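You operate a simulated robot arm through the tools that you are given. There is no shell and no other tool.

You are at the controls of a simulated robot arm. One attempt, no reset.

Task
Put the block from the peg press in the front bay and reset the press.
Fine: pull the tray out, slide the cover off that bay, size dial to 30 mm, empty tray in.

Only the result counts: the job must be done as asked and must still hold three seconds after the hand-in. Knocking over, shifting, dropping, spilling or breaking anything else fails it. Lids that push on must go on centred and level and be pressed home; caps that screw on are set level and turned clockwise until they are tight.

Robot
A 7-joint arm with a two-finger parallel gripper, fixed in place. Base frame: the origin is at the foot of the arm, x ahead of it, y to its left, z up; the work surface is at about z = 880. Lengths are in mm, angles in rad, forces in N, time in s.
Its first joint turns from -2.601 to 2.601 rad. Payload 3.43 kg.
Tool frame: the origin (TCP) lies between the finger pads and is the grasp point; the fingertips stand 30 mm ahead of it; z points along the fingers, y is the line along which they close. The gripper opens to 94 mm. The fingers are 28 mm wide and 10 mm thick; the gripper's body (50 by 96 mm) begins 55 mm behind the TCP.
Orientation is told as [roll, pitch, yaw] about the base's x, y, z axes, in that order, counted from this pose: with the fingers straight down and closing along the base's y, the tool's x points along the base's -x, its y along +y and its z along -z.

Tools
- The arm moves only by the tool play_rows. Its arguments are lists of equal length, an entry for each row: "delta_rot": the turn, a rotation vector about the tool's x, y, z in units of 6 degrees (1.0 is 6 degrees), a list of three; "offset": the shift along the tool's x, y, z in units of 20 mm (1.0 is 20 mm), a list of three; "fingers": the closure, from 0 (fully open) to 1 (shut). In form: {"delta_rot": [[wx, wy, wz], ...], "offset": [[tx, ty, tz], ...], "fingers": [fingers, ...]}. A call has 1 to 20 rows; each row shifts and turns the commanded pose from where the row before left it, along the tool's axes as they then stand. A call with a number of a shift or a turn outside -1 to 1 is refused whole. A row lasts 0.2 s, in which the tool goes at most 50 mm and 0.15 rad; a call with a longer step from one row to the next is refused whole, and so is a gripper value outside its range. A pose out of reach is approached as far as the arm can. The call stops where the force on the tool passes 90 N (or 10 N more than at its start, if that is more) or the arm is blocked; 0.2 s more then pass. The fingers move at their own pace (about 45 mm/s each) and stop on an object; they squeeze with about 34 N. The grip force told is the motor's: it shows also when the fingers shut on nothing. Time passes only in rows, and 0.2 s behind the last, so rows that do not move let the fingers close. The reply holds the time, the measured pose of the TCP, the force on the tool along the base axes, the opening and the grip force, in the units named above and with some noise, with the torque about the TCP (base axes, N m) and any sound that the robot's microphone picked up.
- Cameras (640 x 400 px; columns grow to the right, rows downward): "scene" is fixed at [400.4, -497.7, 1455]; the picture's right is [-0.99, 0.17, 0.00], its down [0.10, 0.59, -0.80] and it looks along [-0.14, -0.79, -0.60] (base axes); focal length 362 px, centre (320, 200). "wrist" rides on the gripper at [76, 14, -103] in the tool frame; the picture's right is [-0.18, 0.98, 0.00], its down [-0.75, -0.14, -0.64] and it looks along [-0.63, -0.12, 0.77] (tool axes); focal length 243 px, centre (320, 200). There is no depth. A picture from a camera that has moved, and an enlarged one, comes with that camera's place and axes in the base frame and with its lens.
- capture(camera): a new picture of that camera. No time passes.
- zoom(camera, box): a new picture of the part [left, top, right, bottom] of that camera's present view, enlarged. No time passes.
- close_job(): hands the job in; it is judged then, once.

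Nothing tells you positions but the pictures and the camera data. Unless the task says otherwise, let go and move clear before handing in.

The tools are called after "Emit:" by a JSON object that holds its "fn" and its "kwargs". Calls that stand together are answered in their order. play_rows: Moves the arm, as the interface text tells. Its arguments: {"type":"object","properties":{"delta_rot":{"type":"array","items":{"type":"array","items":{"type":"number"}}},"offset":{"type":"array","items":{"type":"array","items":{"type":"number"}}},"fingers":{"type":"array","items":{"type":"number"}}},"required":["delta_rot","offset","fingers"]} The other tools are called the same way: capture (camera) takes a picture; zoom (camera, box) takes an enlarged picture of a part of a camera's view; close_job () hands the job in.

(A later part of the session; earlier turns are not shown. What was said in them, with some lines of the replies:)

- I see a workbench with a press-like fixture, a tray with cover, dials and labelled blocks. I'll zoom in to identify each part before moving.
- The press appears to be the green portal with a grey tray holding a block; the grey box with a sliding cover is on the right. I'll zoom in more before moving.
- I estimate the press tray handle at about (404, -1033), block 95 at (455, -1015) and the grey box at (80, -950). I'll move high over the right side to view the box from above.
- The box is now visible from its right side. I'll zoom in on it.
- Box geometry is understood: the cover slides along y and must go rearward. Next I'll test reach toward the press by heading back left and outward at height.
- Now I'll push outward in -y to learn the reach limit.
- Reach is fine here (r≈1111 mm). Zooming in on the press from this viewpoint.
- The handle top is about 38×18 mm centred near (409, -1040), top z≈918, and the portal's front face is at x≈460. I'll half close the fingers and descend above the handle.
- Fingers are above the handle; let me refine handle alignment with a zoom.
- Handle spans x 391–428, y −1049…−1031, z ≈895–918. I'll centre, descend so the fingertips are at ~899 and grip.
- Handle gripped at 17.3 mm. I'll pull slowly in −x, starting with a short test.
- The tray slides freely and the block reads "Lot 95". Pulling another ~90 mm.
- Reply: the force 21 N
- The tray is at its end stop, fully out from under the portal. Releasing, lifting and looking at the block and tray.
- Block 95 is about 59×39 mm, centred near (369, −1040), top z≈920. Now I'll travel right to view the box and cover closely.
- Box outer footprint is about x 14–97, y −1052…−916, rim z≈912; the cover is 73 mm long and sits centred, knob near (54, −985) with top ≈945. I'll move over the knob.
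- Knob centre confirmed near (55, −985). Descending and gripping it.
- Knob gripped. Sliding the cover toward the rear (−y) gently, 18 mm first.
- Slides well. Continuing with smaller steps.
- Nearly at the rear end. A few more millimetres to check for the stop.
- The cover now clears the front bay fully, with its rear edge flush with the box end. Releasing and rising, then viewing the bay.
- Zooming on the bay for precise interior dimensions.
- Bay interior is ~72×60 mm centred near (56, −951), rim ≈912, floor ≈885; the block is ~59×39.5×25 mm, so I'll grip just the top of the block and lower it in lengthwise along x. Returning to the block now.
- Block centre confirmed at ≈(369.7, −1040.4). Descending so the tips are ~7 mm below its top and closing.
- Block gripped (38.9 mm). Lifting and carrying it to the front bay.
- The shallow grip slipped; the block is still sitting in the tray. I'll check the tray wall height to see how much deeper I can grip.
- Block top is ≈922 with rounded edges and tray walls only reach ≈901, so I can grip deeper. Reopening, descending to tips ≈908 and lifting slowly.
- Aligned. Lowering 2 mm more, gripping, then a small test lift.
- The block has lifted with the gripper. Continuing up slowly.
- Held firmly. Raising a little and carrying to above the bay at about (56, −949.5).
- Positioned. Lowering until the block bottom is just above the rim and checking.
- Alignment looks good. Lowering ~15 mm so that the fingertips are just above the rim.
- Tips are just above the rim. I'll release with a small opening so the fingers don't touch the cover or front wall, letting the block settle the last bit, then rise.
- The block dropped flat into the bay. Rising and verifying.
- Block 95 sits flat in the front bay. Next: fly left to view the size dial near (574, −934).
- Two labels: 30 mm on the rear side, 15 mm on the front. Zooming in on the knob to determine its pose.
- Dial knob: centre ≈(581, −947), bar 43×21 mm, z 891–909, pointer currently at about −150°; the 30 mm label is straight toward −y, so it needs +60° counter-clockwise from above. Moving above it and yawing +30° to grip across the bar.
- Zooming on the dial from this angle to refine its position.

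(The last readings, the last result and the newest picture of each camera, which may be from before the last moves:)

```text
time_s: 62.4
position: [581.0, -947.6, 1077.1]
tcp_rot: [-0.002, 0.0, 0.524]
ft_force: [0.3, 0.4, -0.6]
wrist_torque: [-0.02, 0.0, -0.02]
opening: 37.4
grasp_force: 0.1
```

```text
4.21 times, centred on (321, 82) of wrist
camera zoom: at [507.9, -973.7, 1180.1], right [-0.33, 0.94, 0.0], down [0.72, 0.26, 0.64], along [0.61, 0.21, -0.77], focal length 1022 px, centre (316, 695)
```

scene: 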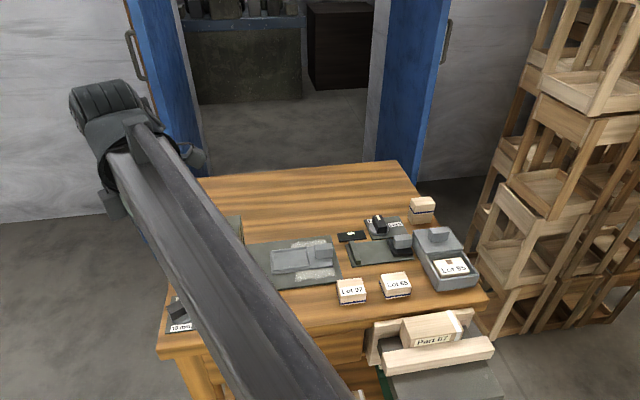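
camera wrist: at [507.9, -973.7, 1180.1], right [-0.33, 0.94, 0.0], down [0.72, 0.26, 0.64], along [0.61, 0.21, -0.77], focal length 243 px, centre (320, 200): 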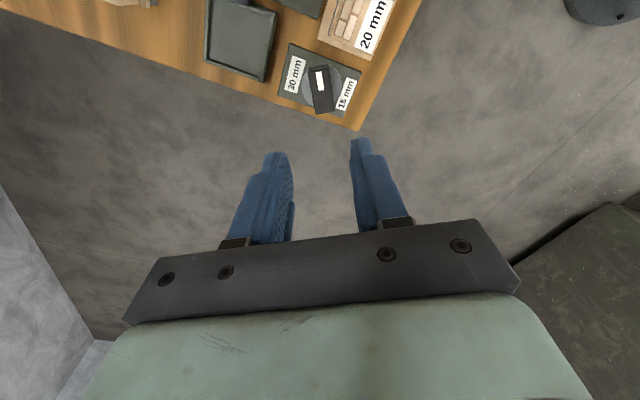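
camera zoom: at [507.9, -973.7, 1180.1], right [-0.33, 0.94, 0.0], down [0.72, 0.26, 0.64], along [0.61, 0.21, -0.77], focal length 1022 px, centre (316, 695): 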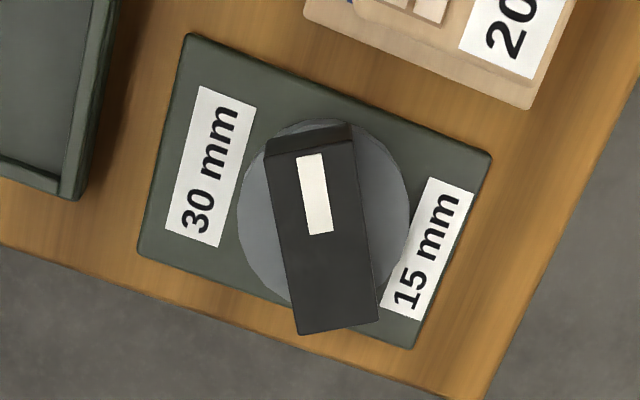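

Knob centre (581.5, −947.9), bar axis at 30° – well aligned. Descending around it and gripping.

Emit:
{"fn": "play_rows", "kwargs": {"delta_rot": [[0, 0, 0], [0, 0, 0], [0, 0, 0], [0, 0, 0], [0, 0, 0], [0, 0, 0], [0, 0, 0]], "offset": [[0, 0, 0.9], [0, 0, 0.9], [0, 0, 0.9], [0, 0, 0.9], [0, 0, 0.9], [0, 0, 0.9], [0, 0, 0.4]], "fingers": [0.6, 0.6, 0.6, 0.6, 0.6, 0.6, 0.6]}}

Emit:
{"fn": "zoom", "kwargs": {"camera": "wrist", "box": [220, 60, 420, 240]}}

Emit:
{"fn": "capture", "kwargs": {"camera": "scene"}}

```text
time_s: 64.0
position: [581.3, -948.6, 962.0]
tcp_rot: [-0.001, 0.0, 0.524]
ft_force: [0.3, 0.4, 0.3]
wrist_torque: [0.03, 0.0, 0.01]
opening: 37.5
grasp_force: 0.1
```

```text
2.22 times, centred on (320, 150) of wrist
camera zoom: at [508.4, -973.9, 1065.1], right [-0.33, 0.94, 0.0], down [0.72, 0.25, 0.64], along [0.61, 0.21, -0.77], focal length 539 px, centre (320, 311)
```

zoom: 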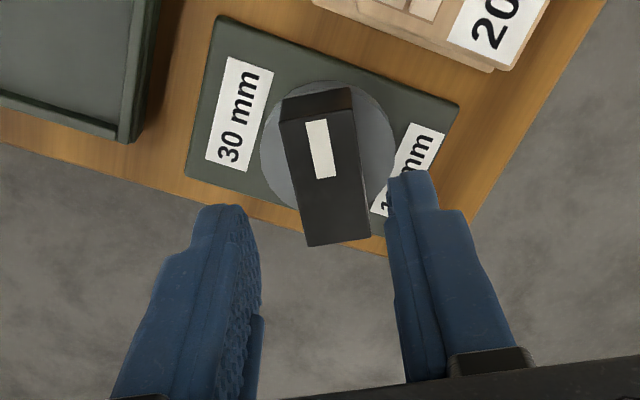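

```text
taken
```

scene: 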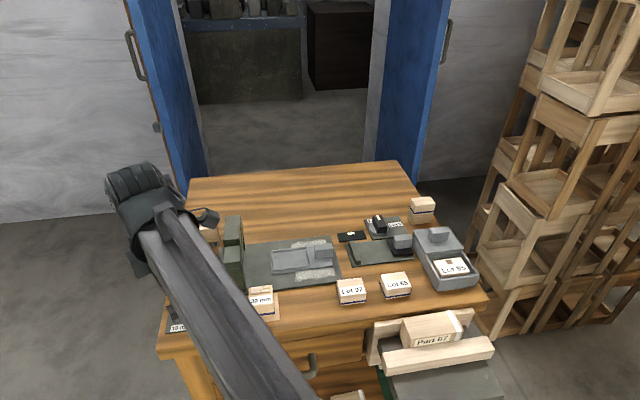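

Clear so far. Descending the remaining ~38 mm and closing on the knob.

Emit:
{"fn": "play_rows", "kwargs": {"delta_rot": [[0, 0, 0], [0, 0, 0], [0, 0, 0], [0, 0, 0], [0, 0, 0], [0, 0, 0], [0, 0, 0], [0, 0, 0]], "offset": [[0, 0, 0.6], [0, 0, 0.7], [0, 0, 0.55], [0, 0, 0], [0, 0, 0], [0, 0, 0], [0, 0, 0], [0, 0, 0]], "fingers": [0.6, 0.6, 0.6, 0.6, 1, 1, 1, 1]}}

Emit:
{"fn": "zoom", "kwargs": {"camera": "wrist", "box": [220, 60, 420, 240]}}

```text
time_s: 65.8
position: [579.7, -946.4, 924.3]
tcp_rot: [0.003, 0.001, 0.525]
ft_force: [-12.3, 21.4, -7.4]
wrist_torque: [-0.09, -0.08, 0.0]
opening: 22.0
grasp_force: 44.8
```

```text
2.22 times, centred on (320, 150) of wrist
camera zoom: at [507.5, -972.0, 1027.4], right [-0.33, 0.94, 0.0], down [0.72, 0.25, 0.64], along [0.6, 0.21, -0.77], focal length 539 px, centre (320, 311)
```

zoom: 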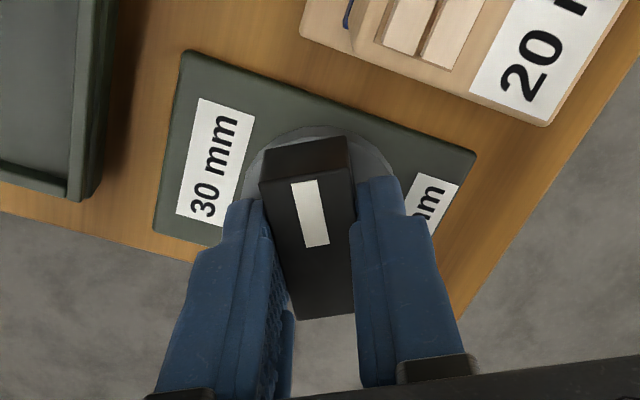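

Gripped at 22 mm with a small lateral load; correcting ~2 mm and beginning the turn.

Emit:
{"fn": "play_rows", "kwargs": {"delta_rot": [[0, 0, 0], [0, 0, 0], [0, 0, -1], [0, 0, -1], [0, 0, -1]], "offset": [[0, 0.1, 0], [0, 0, 0], [0, 0, 0], [0, 0, 0], [0, 0, 0]], "fingers": [1, 1, 1, 1, 1]}}

Emit:
{"fn": "zoom", "kwargs": {"camera": "wrist", "box": [220, 60, 420, 240]}}

```text
time_s: 67.0
position: [580.1, -947.1, 924.5]
tcp_rot: [0.002, 0.001, 0.839]
ft_force: [-6.1, 19.5, -15.0]
wrist_torque: [-0.52, 0.76, 0.01]
opening: 22.0
grasp_force: 44.7
```

```text
2.22 times, centred on (320, 150) of wrist
camera zoom: at [519.1, -993.2, 1027.4], right [-0.61, 0.79, 0.0], down [0.61, 0.47, 0.64], along [0.51, 0.39, -0.77], focal length 539 px, centre (320, 311)
```

zoom: 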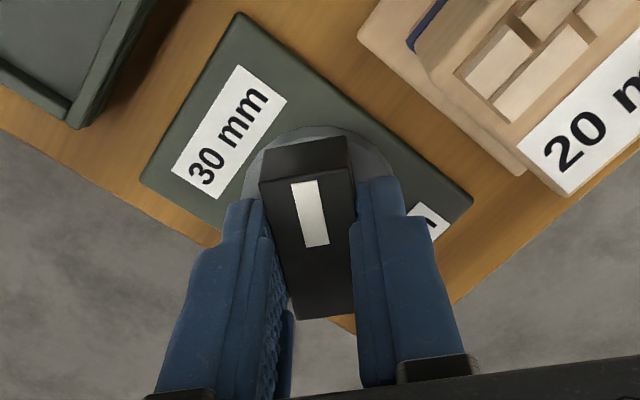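

The knob turns with the gripper. Continuing the remaining ~42°.

Emit:
{"fn": "play_rows", "kwargs": {"delta_rot": [[0, 0, -1], [0, 0, -1], [0, 0, -1], [0, 0, -1], [0, 0, -1], [0, 0, -1]], "offset": [[0, 0, 0], [0, 0, 0], [0, 0, 0], [0, 0, 0], [0, 0, 0], [0, 0, 0]], "fingers": [1, 1, 1, 1, 1, 1]}}

Emit:
{"fn": "zoom", "kwargs": {"camera": "wrist", "box": [220, 60, 420, 240]}}

Emit:
{"fn": "zoom", "kwargs": {"camera": "scene", "box": [150, 280, 230, 340]}}

```text
time_s: 68.4
position: [579.2, -945.4, 924.4]
tcp_rot: [0.001, 0.001, 1.467]
ft_force: [-2.8, 17.4, -10.6]
wrist_torque: [0.27, 0.01, -0.03]
opening: 22.0
grasp_force: 44.9
```

```text
2.22 times, centred on (320, 150) of wrist
camera zoom: at [558.4, -1020.3, 1027.4], right [-0.96, 0.28, 0.0], down [0.22, 0.73, 0.64], along [0.18, 0.62, -0.77], focal length 539 px, centre (320, 311)
```

zoom: 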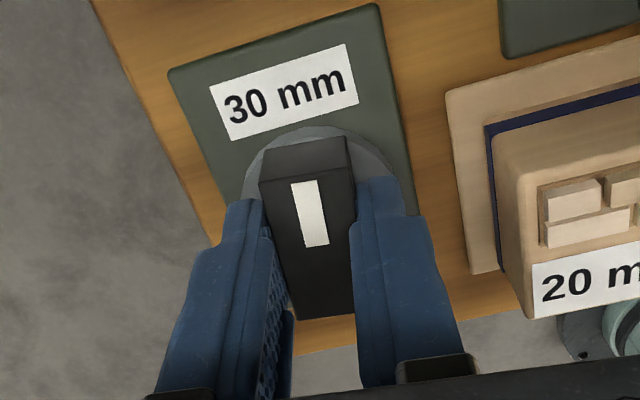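

```text
6.67 times, centred on (190, 310) of scene
camera zoom: at [400.4, -497.7, 1455.0], right [-0.99, 0.17, 0.0], down [0.1, 0.59, -0.8], along [-0.14, -0.79, -0.6], focal length 2415 px, centre (1187, -533)
```

zoom: 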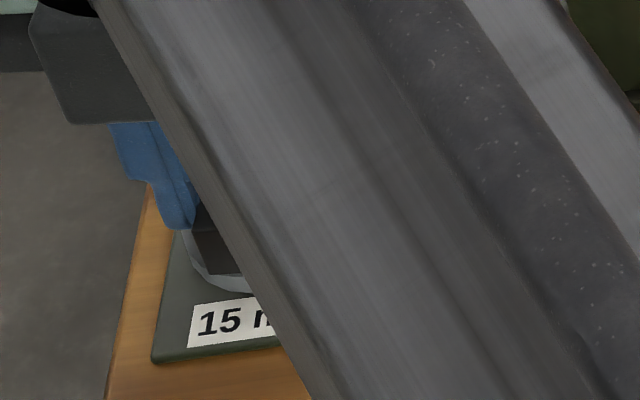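

One more 6° step brings the pointer onto the 30 mm direction.

Emit:
{"fn": "play_rows", "kwargs": {"delta_rot": [[0, 0, -0.98], [0, 0, 0], [0, 0, 0]], "offset": [[0, 0, 0], [0, 0, 0], [0, 0, 0]], "fingers": [1, 1, 1]}}

Emit:
{"fn": "zoom", "kwargs": {"camera": "wrist", "box": [220, 60, 420, 240]}}

```text
time_s: 69.2
position: [580.1, -946.1, 925.7]
tcp_rot: [0.0, -0.001, 1.569]
ft_force: [-0.1, 11.2, -3.1]
wrist_torque: [1.65, 0.05, 0.0]
opening: 21.8
grasp_force: 44.9
```

```text
2.22 times, centred on (320, 150) of wrist
camera zoom: at [565.9, -1022.1, 1027.4], right [-0.98, 0.19, 0.0], down [0.14, 0.75, 0.64], along [0.12, 0.63, -0.77], focal length 539 px, centre (320, 311)
```

zoom: 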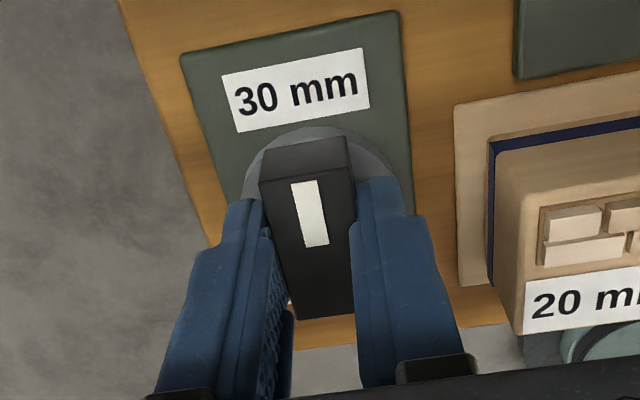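

Pointer is on 30 mm. Releasing with a limited opening and rising straight up.

Emit:
{"fn": "play_rows", "kwargs": {"delta_rot": [[0, 0, 0], [0, 0, 0], [0, 0, 0], [0, 0, 0], [0, 0, 0], [0, 0, 0], [0, 0, 0], [0, 0, 0], [0, 0, 0], [0, 0, 0]], "offset": [[0, 0, 0], [0, 0, 0], [0, 0, 0], [0, 0, -0.4], [0, 0, -0.8], [0, 0, -1], [0, 0, -1], [0, 0, -1], [0, 0, -1], [0, 0, -1]], "fingers": [0.6, 0.6, 0.6, 0.6, 0.6, 0.6, 0.6, 0.6, 0.6, 0.6]}}

Emit:
{"fn": "capture", "kwargs": {"camera": "wrist"}}

Emit:
{"fn": "zoom", "kwargs": {"camera": "wrist", "box": [260, 20, 420, 160]}}

```text
time_s: 71.4
position: [578.1, -946.9, 1050.5]
tcp_rot: [0.0, 0.001, 1.567]
ft_force: [0.2, -0.7, 0.0]
wrist_torque: [0.02, 0.02, 0.02]
opening: 37.4
grasp_force: 0.1
```

```text
taken
camera wrist: at [564.7, -1023.1, 1153.3], right [-0.98, 0.19, 0.0], down [0.14, 0.75, 0.64], along [0.12, 0.63, -0.77], focal length 243 px, centre (320, 200)
```

wrist: 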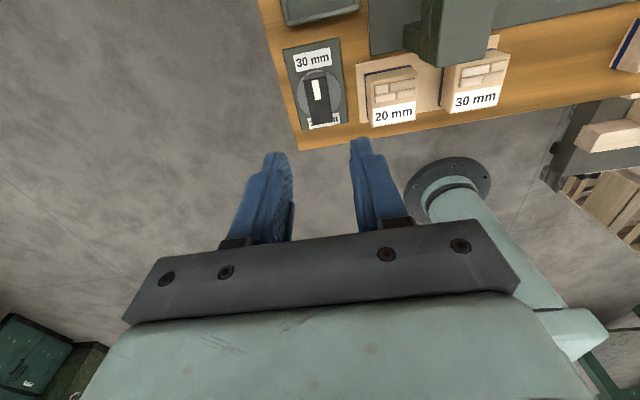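

```text
2.86 times, centred on (340, 90) of wrist
camera zoom: at [564.7, -1023.1, 1153.3], right [-0.98, 0.19, 0.0], down [0.14, 0.75, 0.64], along [0.12, 0.63, -0.77], focal length 693 px, centre (263, 514)
```

zoom: 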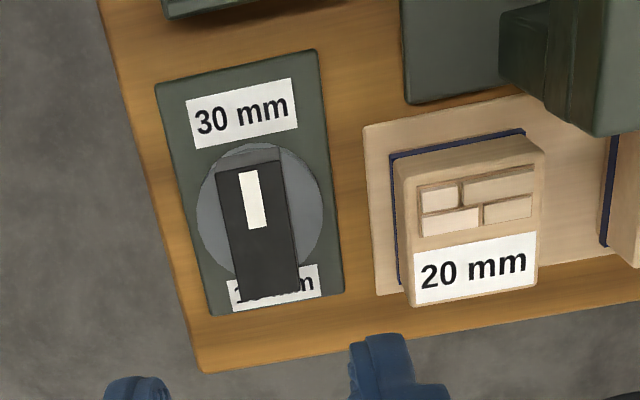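

Dial pointer looks on 30 mm. Let me zoom to check the angle precisely.

Emit:
{"fn": "zoom", "kwargs": {"camera": "wrist", "box": [280, 35, 360, 135]}}

Emit:
{"fn": "capture", "kwargs": {"camera": "scene"}}

```text
4.00 times, centred on (320, 85) of wrist
camera zoom: at [564.7, -1023.1, 1153.3], right [-0.98, 0.19, 0.0], down [0.14, 0.75, 0.64], along [0.12, 0.63, -0.77], focal length 970 px, centre (320, 660)
```

zoom: 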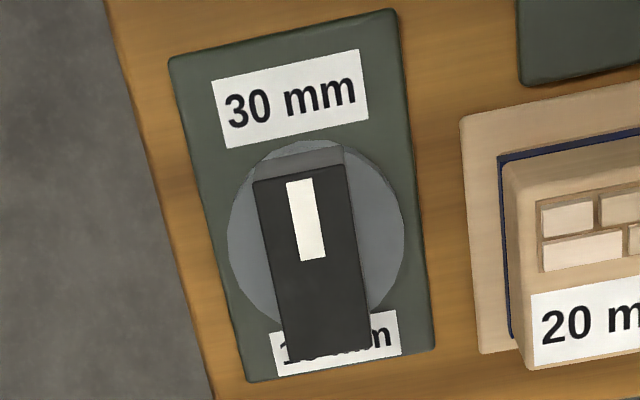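

```text
taken
```

scene: 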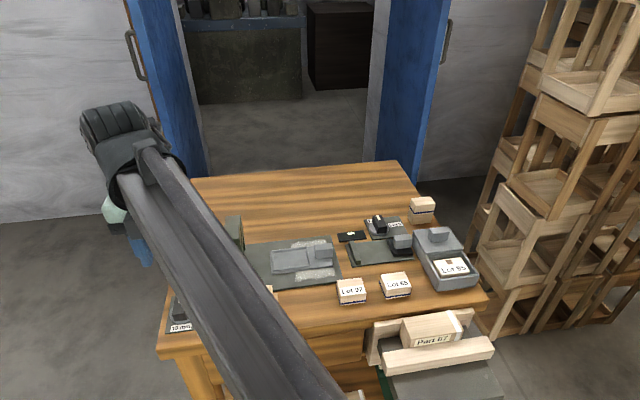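

Dial is at 30 mm within ~1.5° measurement noise. Now yaw back to 0 while rising, then return to the tray handle.

Emit:
{"fn": "play_rows", "kwargs": {"delta_rot": [[0, 0, 0.998], [0, 0, 0.998], [0, 0, 0.998], [0, 0, 0.998], [0, 0, 0.998], [0, 0, 0.998], [0, 0, 0.998], [0, 0, 0.998], [0, 0, 0.998], [0, 0, 0.998], [0, 0, 0.998], [0, 0, 0.998], [0, 0, 0.998], [0, 0, 0.998], [0, 0, 0.998], [0, 0, 0]], "offset": [[0, 0, -0.15], [0, 0, -0.15], [0, 0, -0.15], [0, 0, -0.15], [0, 0, -0.15], [0, 0, -0.15], [0, 0, -0.15], [0, 0, -0.15], [0, 0, -0.15], [0, 0, -0.15], [0, 0, -0.15], [0, 0, -0.15], [0, 0, -0.15], [0, 0, -0.15], [0, 0, -0.15], [0, 0, 0]], "fingers": [0.5, 0.5, 0.5, 0.5, 0.5, 0.5, 0.5, 0.5, 0.5, 0.5, 0.5, 0.5, 0.5, 0.5, 0.5, 0.5]}}

Emit:
{"fn": "play_rows", "kwargs": {"delta_rot": [[0, 0, 0], [0, 0, 0], [0, 0, 0], [0, 0, 0], [0, 0, 0], [0, 0, 0], [0, 0, 0], [0, 0, 0], [0, 0, 0], [0, 0, 0], [0, 0, 0], [0, 0, 0], [0, 0, 0], [0, 0, 0]], "offset": [[1, -0.33, 0], [1, -0.33, 0], [1, -0.33, 0], [1, -0.33, 0], [1, -0.33, 0], [1, -0.33, 0], [1, -0.33, 0], [1, -0.33, 0], [1, -0.33, 0], [1, -0.33, 0], [1, -0.33, 0], [1, -0.33, 0], [1, -0.33, 0], [1, -0.33, 0]], "fingers": [0.5, 0.5, 0.5, 0.5, 0.5, 0.5, 0.5, 0.5, 0.5, 0.5, 0.5, 0.5, 0.5, 0.5]}}

Emit:
{"fn": "capture", "kwargs": {"camera": "wrist"}}

Emit:
{"fn": "capture", "kwargs": {"camera": "scene"}}

```text
time_s: 74.8
position: [580.0, -946.6, 1093.8]
tcp_rot: [0.0, 0.0, -0.001]
ft_force: [0.6, 0.5, -0.7]
wrist_torque: [0.0, 0.03, 0.03]
opening: 47.0
grasp_force: 0.1
```

```text
time_s: 77.8
position: [300.2, -1039.4, 1094.0]
tcp_rot: [0.0, 0.0, -0.001]
ft_force: [-0.1, -0.7, -0.7]
wrist_torque: [0.01, 0.0, 0.01]
opening: 47.0
grasp_force: 0.0
```

```text
taken
camera wrist: at [225.0, -1024.2, 1196.9], right [0.18, 0.98, 0.0], down [0.75, -0.14, 0.64], along [0.63, -0.12, -0.77], focal length 243 px, centre (320, 200)
```

wrist: 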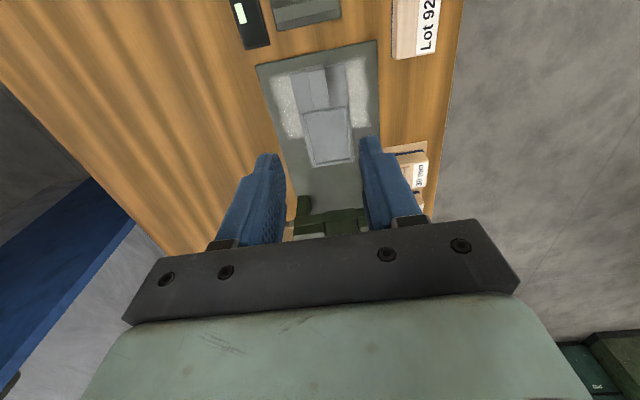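

```text
taken
```

scene: 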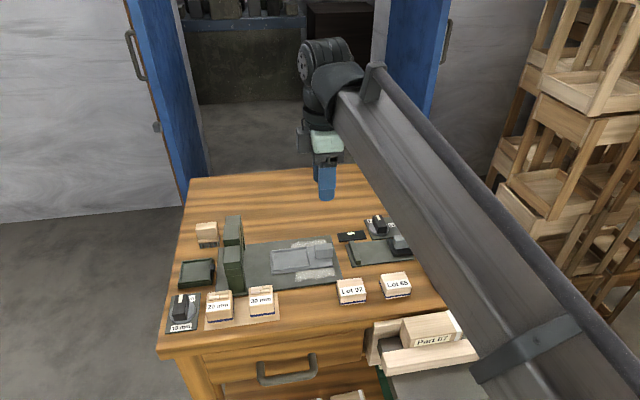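

Emit:
{"fn": "zoom", "kwargs": {"camera": "scene", "box": [155, 280, 235, 340]}}

Emit:
{"fn": "zoom", "kwargs": {"camera": "wrist", "box": [270, 40, 380, 180]}}

Emit:
{"fn": "zoom", "kwargs": {"camera": "scene", "box": [220, 210, 348, 290]}}

```text
6.67 times, centred on (195, 310) of scene
camera zoom: at [400.4, -497.7, 1455.0], right [-0.99, 0.17, 0.0], down [0.1, 0.59, -0.8], along [-0.14, -0.79, -0.6], focal length 2415 px, centre (1153, -533)
```

zoom: 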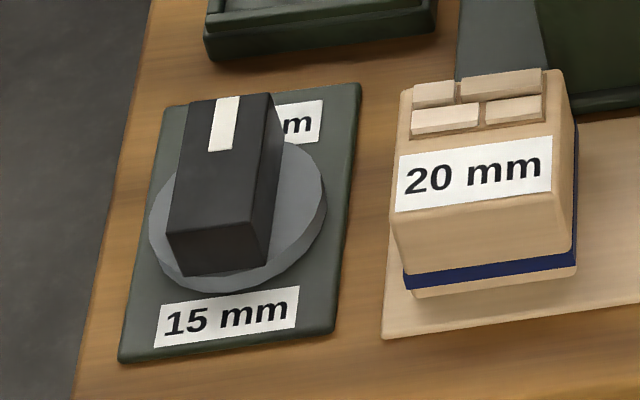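

```text
2.86 times, centred on (325, 110) of wrist
camera zoom: at [225.0, -1024.2, 1196.9], right [0.18, 0.98, 0.0], down [0.75, -0.14, 0.64], along [0.63, -0.12, -0.77], focal length 693 px, centre (306, 457)
```

zoom: 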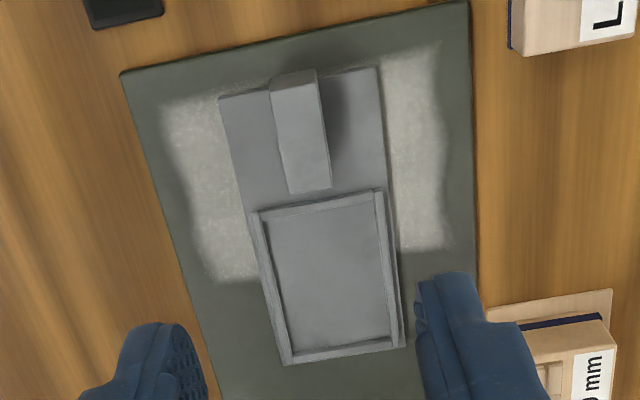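

```text
5.00 times, centred on (284, 250) of scene
camera zoom: at [400.4, -497.7, 1455.0], right [-0.99, 0.17, 0.0], down [0.1, 0.59, -0.8], along [-0.14, -0.79, -0.6], focal length 1811 px, centre (500, -50)
```

zoom: 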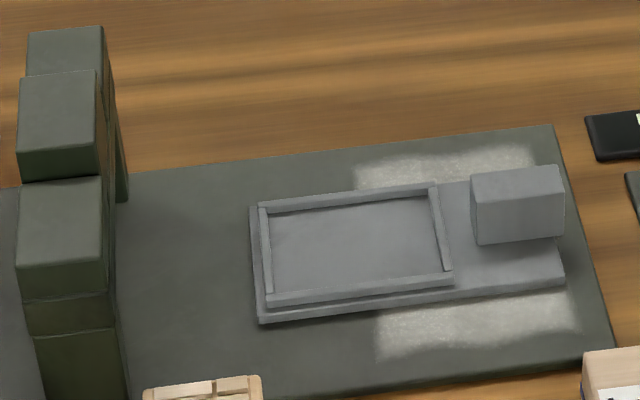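

Tray is empty and handle centred at ≈(299, −1040). Descending and gripping it.

Emit:
{"fn": "play_rows", "kwargs": {"delta_rot": [[0, 0, 0], [0, 0, 0], [0, 0, 0], [0, 0, 0], [0, 0, 0], [0, 0, 0], [0, 0, 0], [0, 0, 0], [0, 0, 0], [0, 0, 0], [0, 0, 0], [0, 0, 0], [0, 0, 0], [0, 0, 0], [0, 0, 0]], "offset": [[0, -0.04, 0.9], [0, 0, 0.9], [0, 0, 0.9], [0, 0, 0.9], [0, 0, 0.9], [0, 0, 0.9], [0, 0, 0.9], [0, 0, 0.9], [0, 0, 0.7], [0, 0, 0.3], [0, 0, 0], [0, 0, 0], [0, 0, 0], [0, 0, 0], [0, 0, 0]], "fingers": [0.5, 0.5, 0.5, 0.5, 0.5, 0.5, 0.5, 0.5, 0.5, 0.5, 0.5, 1, 1, 1, 1]}}

Emit:
{"fn": "capture", "kwargs": {"camera": "wrist"}}

```text
time_s: 81.0
position: [300.0, -1040.5, 931.6]
tcp_rot: [-0.003, -0.002, 0.0]
ft_force: [-0.1, -10.9, 1.2]
wrist_torque: [-0.2, -0.04, 0.01]
opening: 17.7
grasp_force: 45.1
```

```text
taken
camera wrist: at [224.2, -1025.3, 1032.7], right [0.18, 0.98, 0.0], down [0.75, -0.14, 0.64], along [0.63, -0.12, -0.77], focal length 243 px, centre (320, 200)
```

wrist: 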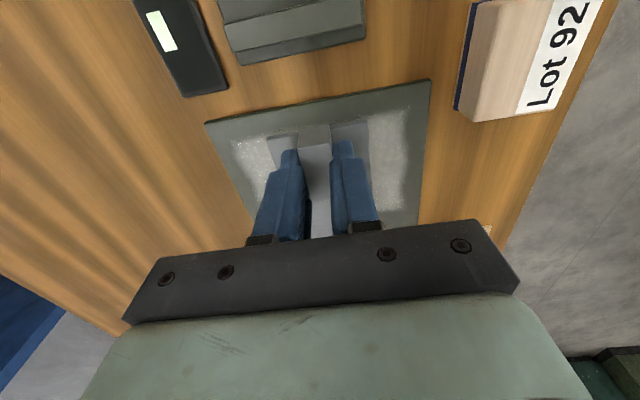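

Gripped. Pushing the tray in +x by 100 mm first.

Emit:
{"fn": "play_rows", "kwargs": {"delta_rot": [[0, 0, 0], [0, 0, 0], [0, 0, 0], [0, 0, 0], [0, 0, 0], [0, 0, 0], [0, 0, 0], [0, 0, 0], [0, 0, 0], [0, 0, 0], [0, 0, 0]], "offset": [[-0.3, 0, 0], [-0.5, 0, 0], [-0.5, 0, 0], [-0.5, 0, 0], [-0.5, 0, 0], [-0.5, 0, 0], [-0.5, 0, 0], [-0.5, 0, 0], [-0.5, 0, 0], [-0.5, 0, 0], [-0.2, 0, 0]], "fingers": [1, 1, 1, 1, 1, 1, 1, 1, 1, 1, 1]}}

Emit:
{"fn": "zoom", "kwargs": {"camera": "scene", "box": [200, 210, 328, 290]}}

```text
time_s: 83.4
position: [398.1, -1040.0, 930.5]
tcp_rot: [-0.001, 0.001, 0.0]
ft_force: [-0.3, -8.4, 9.1]
wrist_torque: [-0.1, 0.49, 0.0]
opening: 17.4
grasp_force: 44.9
```

```text
5.00 times, centred on (264, 250) of scene
camera zoom: at [400.4, -497.7, 1455.0], right [-0.99, 0.17, 0.0], down [0.1, 0.59, -0.8], along [-0.14, -0.79, -0.6], focal length 1811 px, centre (600, -50)
```

zoom: 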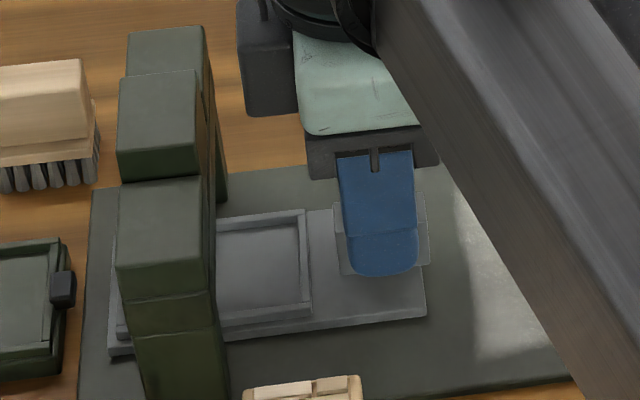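

Almost in; advancing in small steps to the original position (~409).

Emit:
{"fn": "play_rows", "kwargs": {"delta_rot": [[0, 0, 0], [0, 0, 0], [0, 0, 0], [0, 0, 0], [0, 0, 0]], "offset": [[-0.15, 0, 0], [-0.15, 0, 0], [-0.15, 0, 0], [-0.15, 0, 0], [0, 0, 0]], "fingers": [1, 1, 1, 1, 1]}}

Emit:
{"fn": "zoom", "kwargs": {"camera": "scene", "box": [200, 210, 328, 290]}}

```text
time_s: 84.6
position: [408.9, -1040.4, 929.8]
tcp_rot: [-0.002, 0.001, -0.001]
ft_force: [-6.1, -19.2, 17.2]
wrist_torque: [-0.25, -0.35, 0.13]
opening: 17.5
grasp_force: 44.9
```

```text
5.00 times, centred on (264, 250) of scene
camera zoom: at [400.4, -497.7, 1455.0], right [-0.99, 0.17, 0.0], down [0.1, 0.59, -0.8], along [-0.14, -0.79, -0.6], focal length 1811 px, centre (600, -50)
```

zoom: 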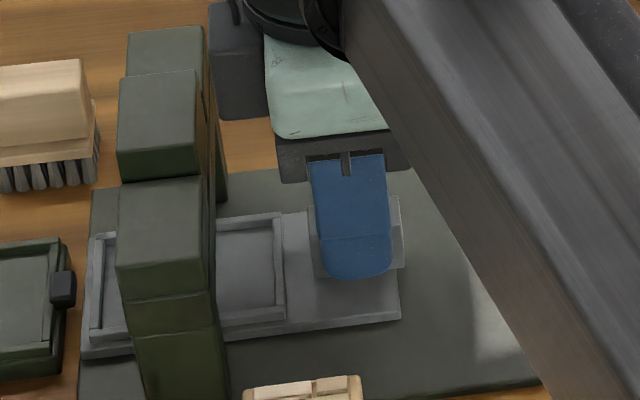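

Slight resistance; nudging 3 mm more to confirm it's at its stop.

Emit:
{"fn": "play_rows", "kwargs": {"delta_rot": [[0, 0, 0], [0, 0, 0], [0, 0, 0]], "offset": [[-0.1, 0, 0], [-0.1, 0, 0], [0, 0, 0]], "fingers": [1, 1, 1]}}

Emit:
{"fn": "zoom", "kwargs": {"camera": "scene", "box": [200, 210, 328, 290]}}

```text
time_s: 85.4
position: [410.1, -1040.1, 930.6]
tcp_rot: [0.0, 0.006, -0.003]
ft_force: [-32.9, -17.8, 14.7]
wrist_torque: [-0.29, -0.04, 0.21]
opening: 17.6
grasp_force: 44.8
```

```text
5.00 times, centred on (264, 250) of scene
camera zoom: at [400.4, -497.7, 1455.0], right [-0.99, 0.17, 0.0], down [0.1, 0.59, -0.8], along [-0.14, -0.79, -0.6], focal length 1811 px, centre (600, -50)
```

zoom: 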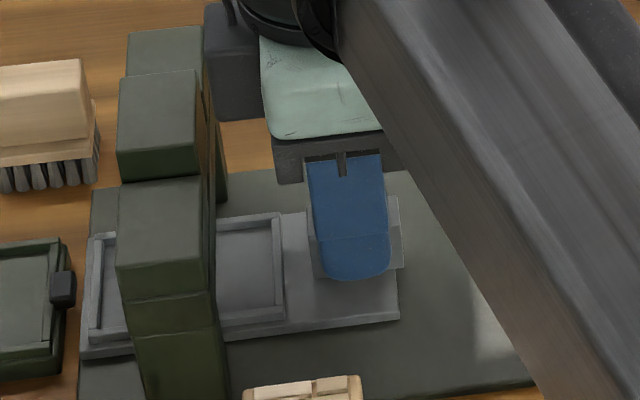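

The tray is at its inner stop (−33 N). Releasing and rising clear.

Emit:
{"fn": "play_rows", "kwargs": {"delta_rot": [[0, 0, 0], [0, 0, 0], [0, 0, 0], [0, 0, 0], [0, 0, 0], [0, 0, 0], [0, 0, 0], [0, 0, 0], [0, 0, 0], [0, 0, 0], [0, 0, 0], [0, 0, 0]], "offset": [[0, 0, 0], [0, 0, 0], [0, 0, 0], [0, 0, -0.4], [0, 0, -0.8], [0, 0, -1], [0, 0, -1], [0, 0, -1], [0, 0, -1], [0, 0, -1], [0, 0, -1], [0, 0, -1]], "fingers": [0.5, 0.5, 0.5, 0.5, 0.5, 0.5, 0.5, 0.5, 0.5, 0.5, 0.5, 0.5]}}

Emit:
{"fn": "play_rows", "kwargs": {"delta_rot": [[0, 0, 0], [0, 0, 0], [0, 0, 0], [0, 0, 0], [0, 0, 0], [0, 0, 0], [0, 0, 0], [0, 0, 0]], "offset": [[1, 0.5, -0.5], [1, 0.5, -0.5], [1, 0.5, -0.5], [1, 0.5, -0.5], [1, 0.5, 0], [1, 0.5, 0], [1, 0.5, 0], [1, 0.5, 0]], "fingers": [0.5, 0.5, 0.5, 0.5, 0.5, 0.5, 0.5, 0.5]}}

Emit:
{"fn": "capture", "kwargs": {"camera": "scene"}}

Emit:
{"fn": "zoom", "kwargs": {"camera": "scene", "box": [160, 210, 320, 340]}}

Emit:
{"fn": "capture", "kwargs": {"camera": "wrist"}}

```text
time_s: 88.0
position: [413.8, -1040.1, 1094.0]
tcp_rot: [0.001, 0.0, 0.0]
ft_force: [-0.6, 0.1, -0.1]
wrist_torque: [0.02, -0.02, 0.01]
opening: 46.8
grasp_force: 0.1
```

```text
time_s: 89.8
position: [254.5, -960.9, 1132.9]
tcp_rot: [0.0, 0.0, 0.0]
ft_force: [0.2, 0.3, 0.0]
wrist_torque: [0.01, 0.02, 0.0]
opening: 47.0
grasp_force: 0.1
```

```text
taken
```

scene: 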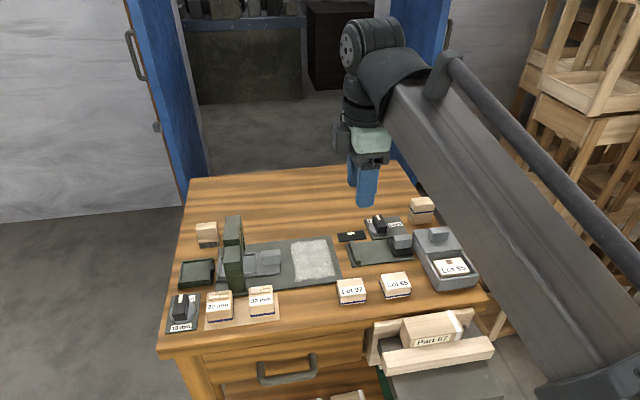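

```text
3.08 times, centred on (240, 275) of scene
camera zoom: at [400.4, -497.7, 1455.0], right [-0.99, 0.17, 0.0], down [0.1, 0.59, -0.8], along [-0.14, -0.79, -0.6], focal length 1114 px, centre (566, -31)
```

zoom: 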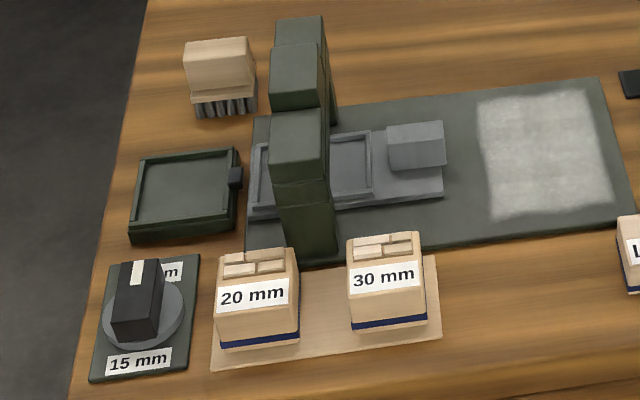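

```text
taken
camera wrist: at [179.4, -945.7, 1236.1], right [0.18, 0.98, 0.0], down [0.75, -0.14, 0.64], along [0.63, -0.12, -0.77], focal length 243 px, centre (320, 200)
```

wrist: 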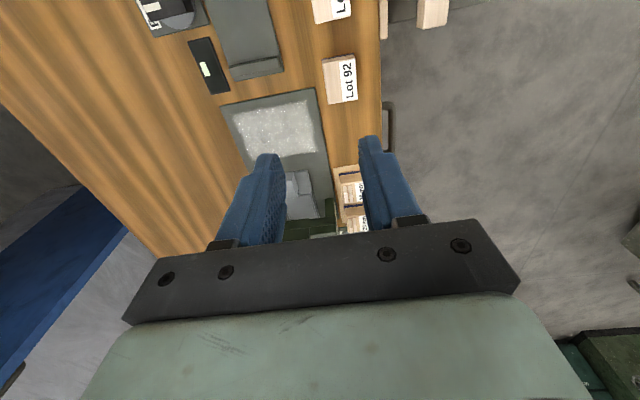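

Press is reset: dial on 30 mm, tray empty and in. One final check on the box before handing in.

Emit:
{"fn": "zoom", "kwargs": {"camera": "scene", "box": [335, 195, 495, 305]}}

```text
3.64 times, centred on (415, 250) of scene
camera zoom: at [400.4, -497.7, 1455.0], right [-0.99, 0.17, 0.0], down [0.1, 0.59, -0.8], along [-0.14, -0.79, -0.6], focal length 1317 px, centre (-26, 18)
```

zoom: 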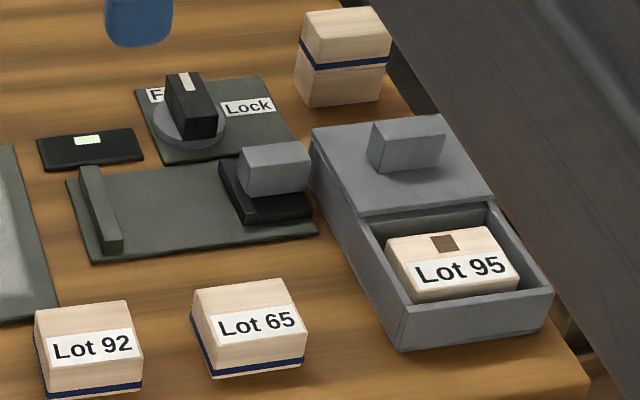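

Lot 95 sits flat in the front bay with the cover off it. The dial is at 30 mm, the empty tray is in, and nothing else looks disturbed. Handing in.

Emit:
{"fn": "close_job", "kwargs": {}}

```text
The job is handed in.
```

The job is handed in. The block from the peg press (Lot 95) is in the front bay, and the press is reset. I haven't seen the judge's result.

- **Block:** it lies flat in the front bay. My first grip on it in the tray was too shallow and slipped, so I gripped deeper. There wasn't room in the bay for the fingers around the block, so I let it go about 18 mm above the floor and it dropped straight in.
- **Cover:** it is slid back over the rear bay and clear of the front one.
- **Size dial:** the pointer is on 30 mm; from the pictures it is within about 2 degrees of the label.
- **Tray:** it is empty and pushed in until it met its stop.

The last pictures showed nothing else moved, and the gripper was open and clear of everything at hand-in.
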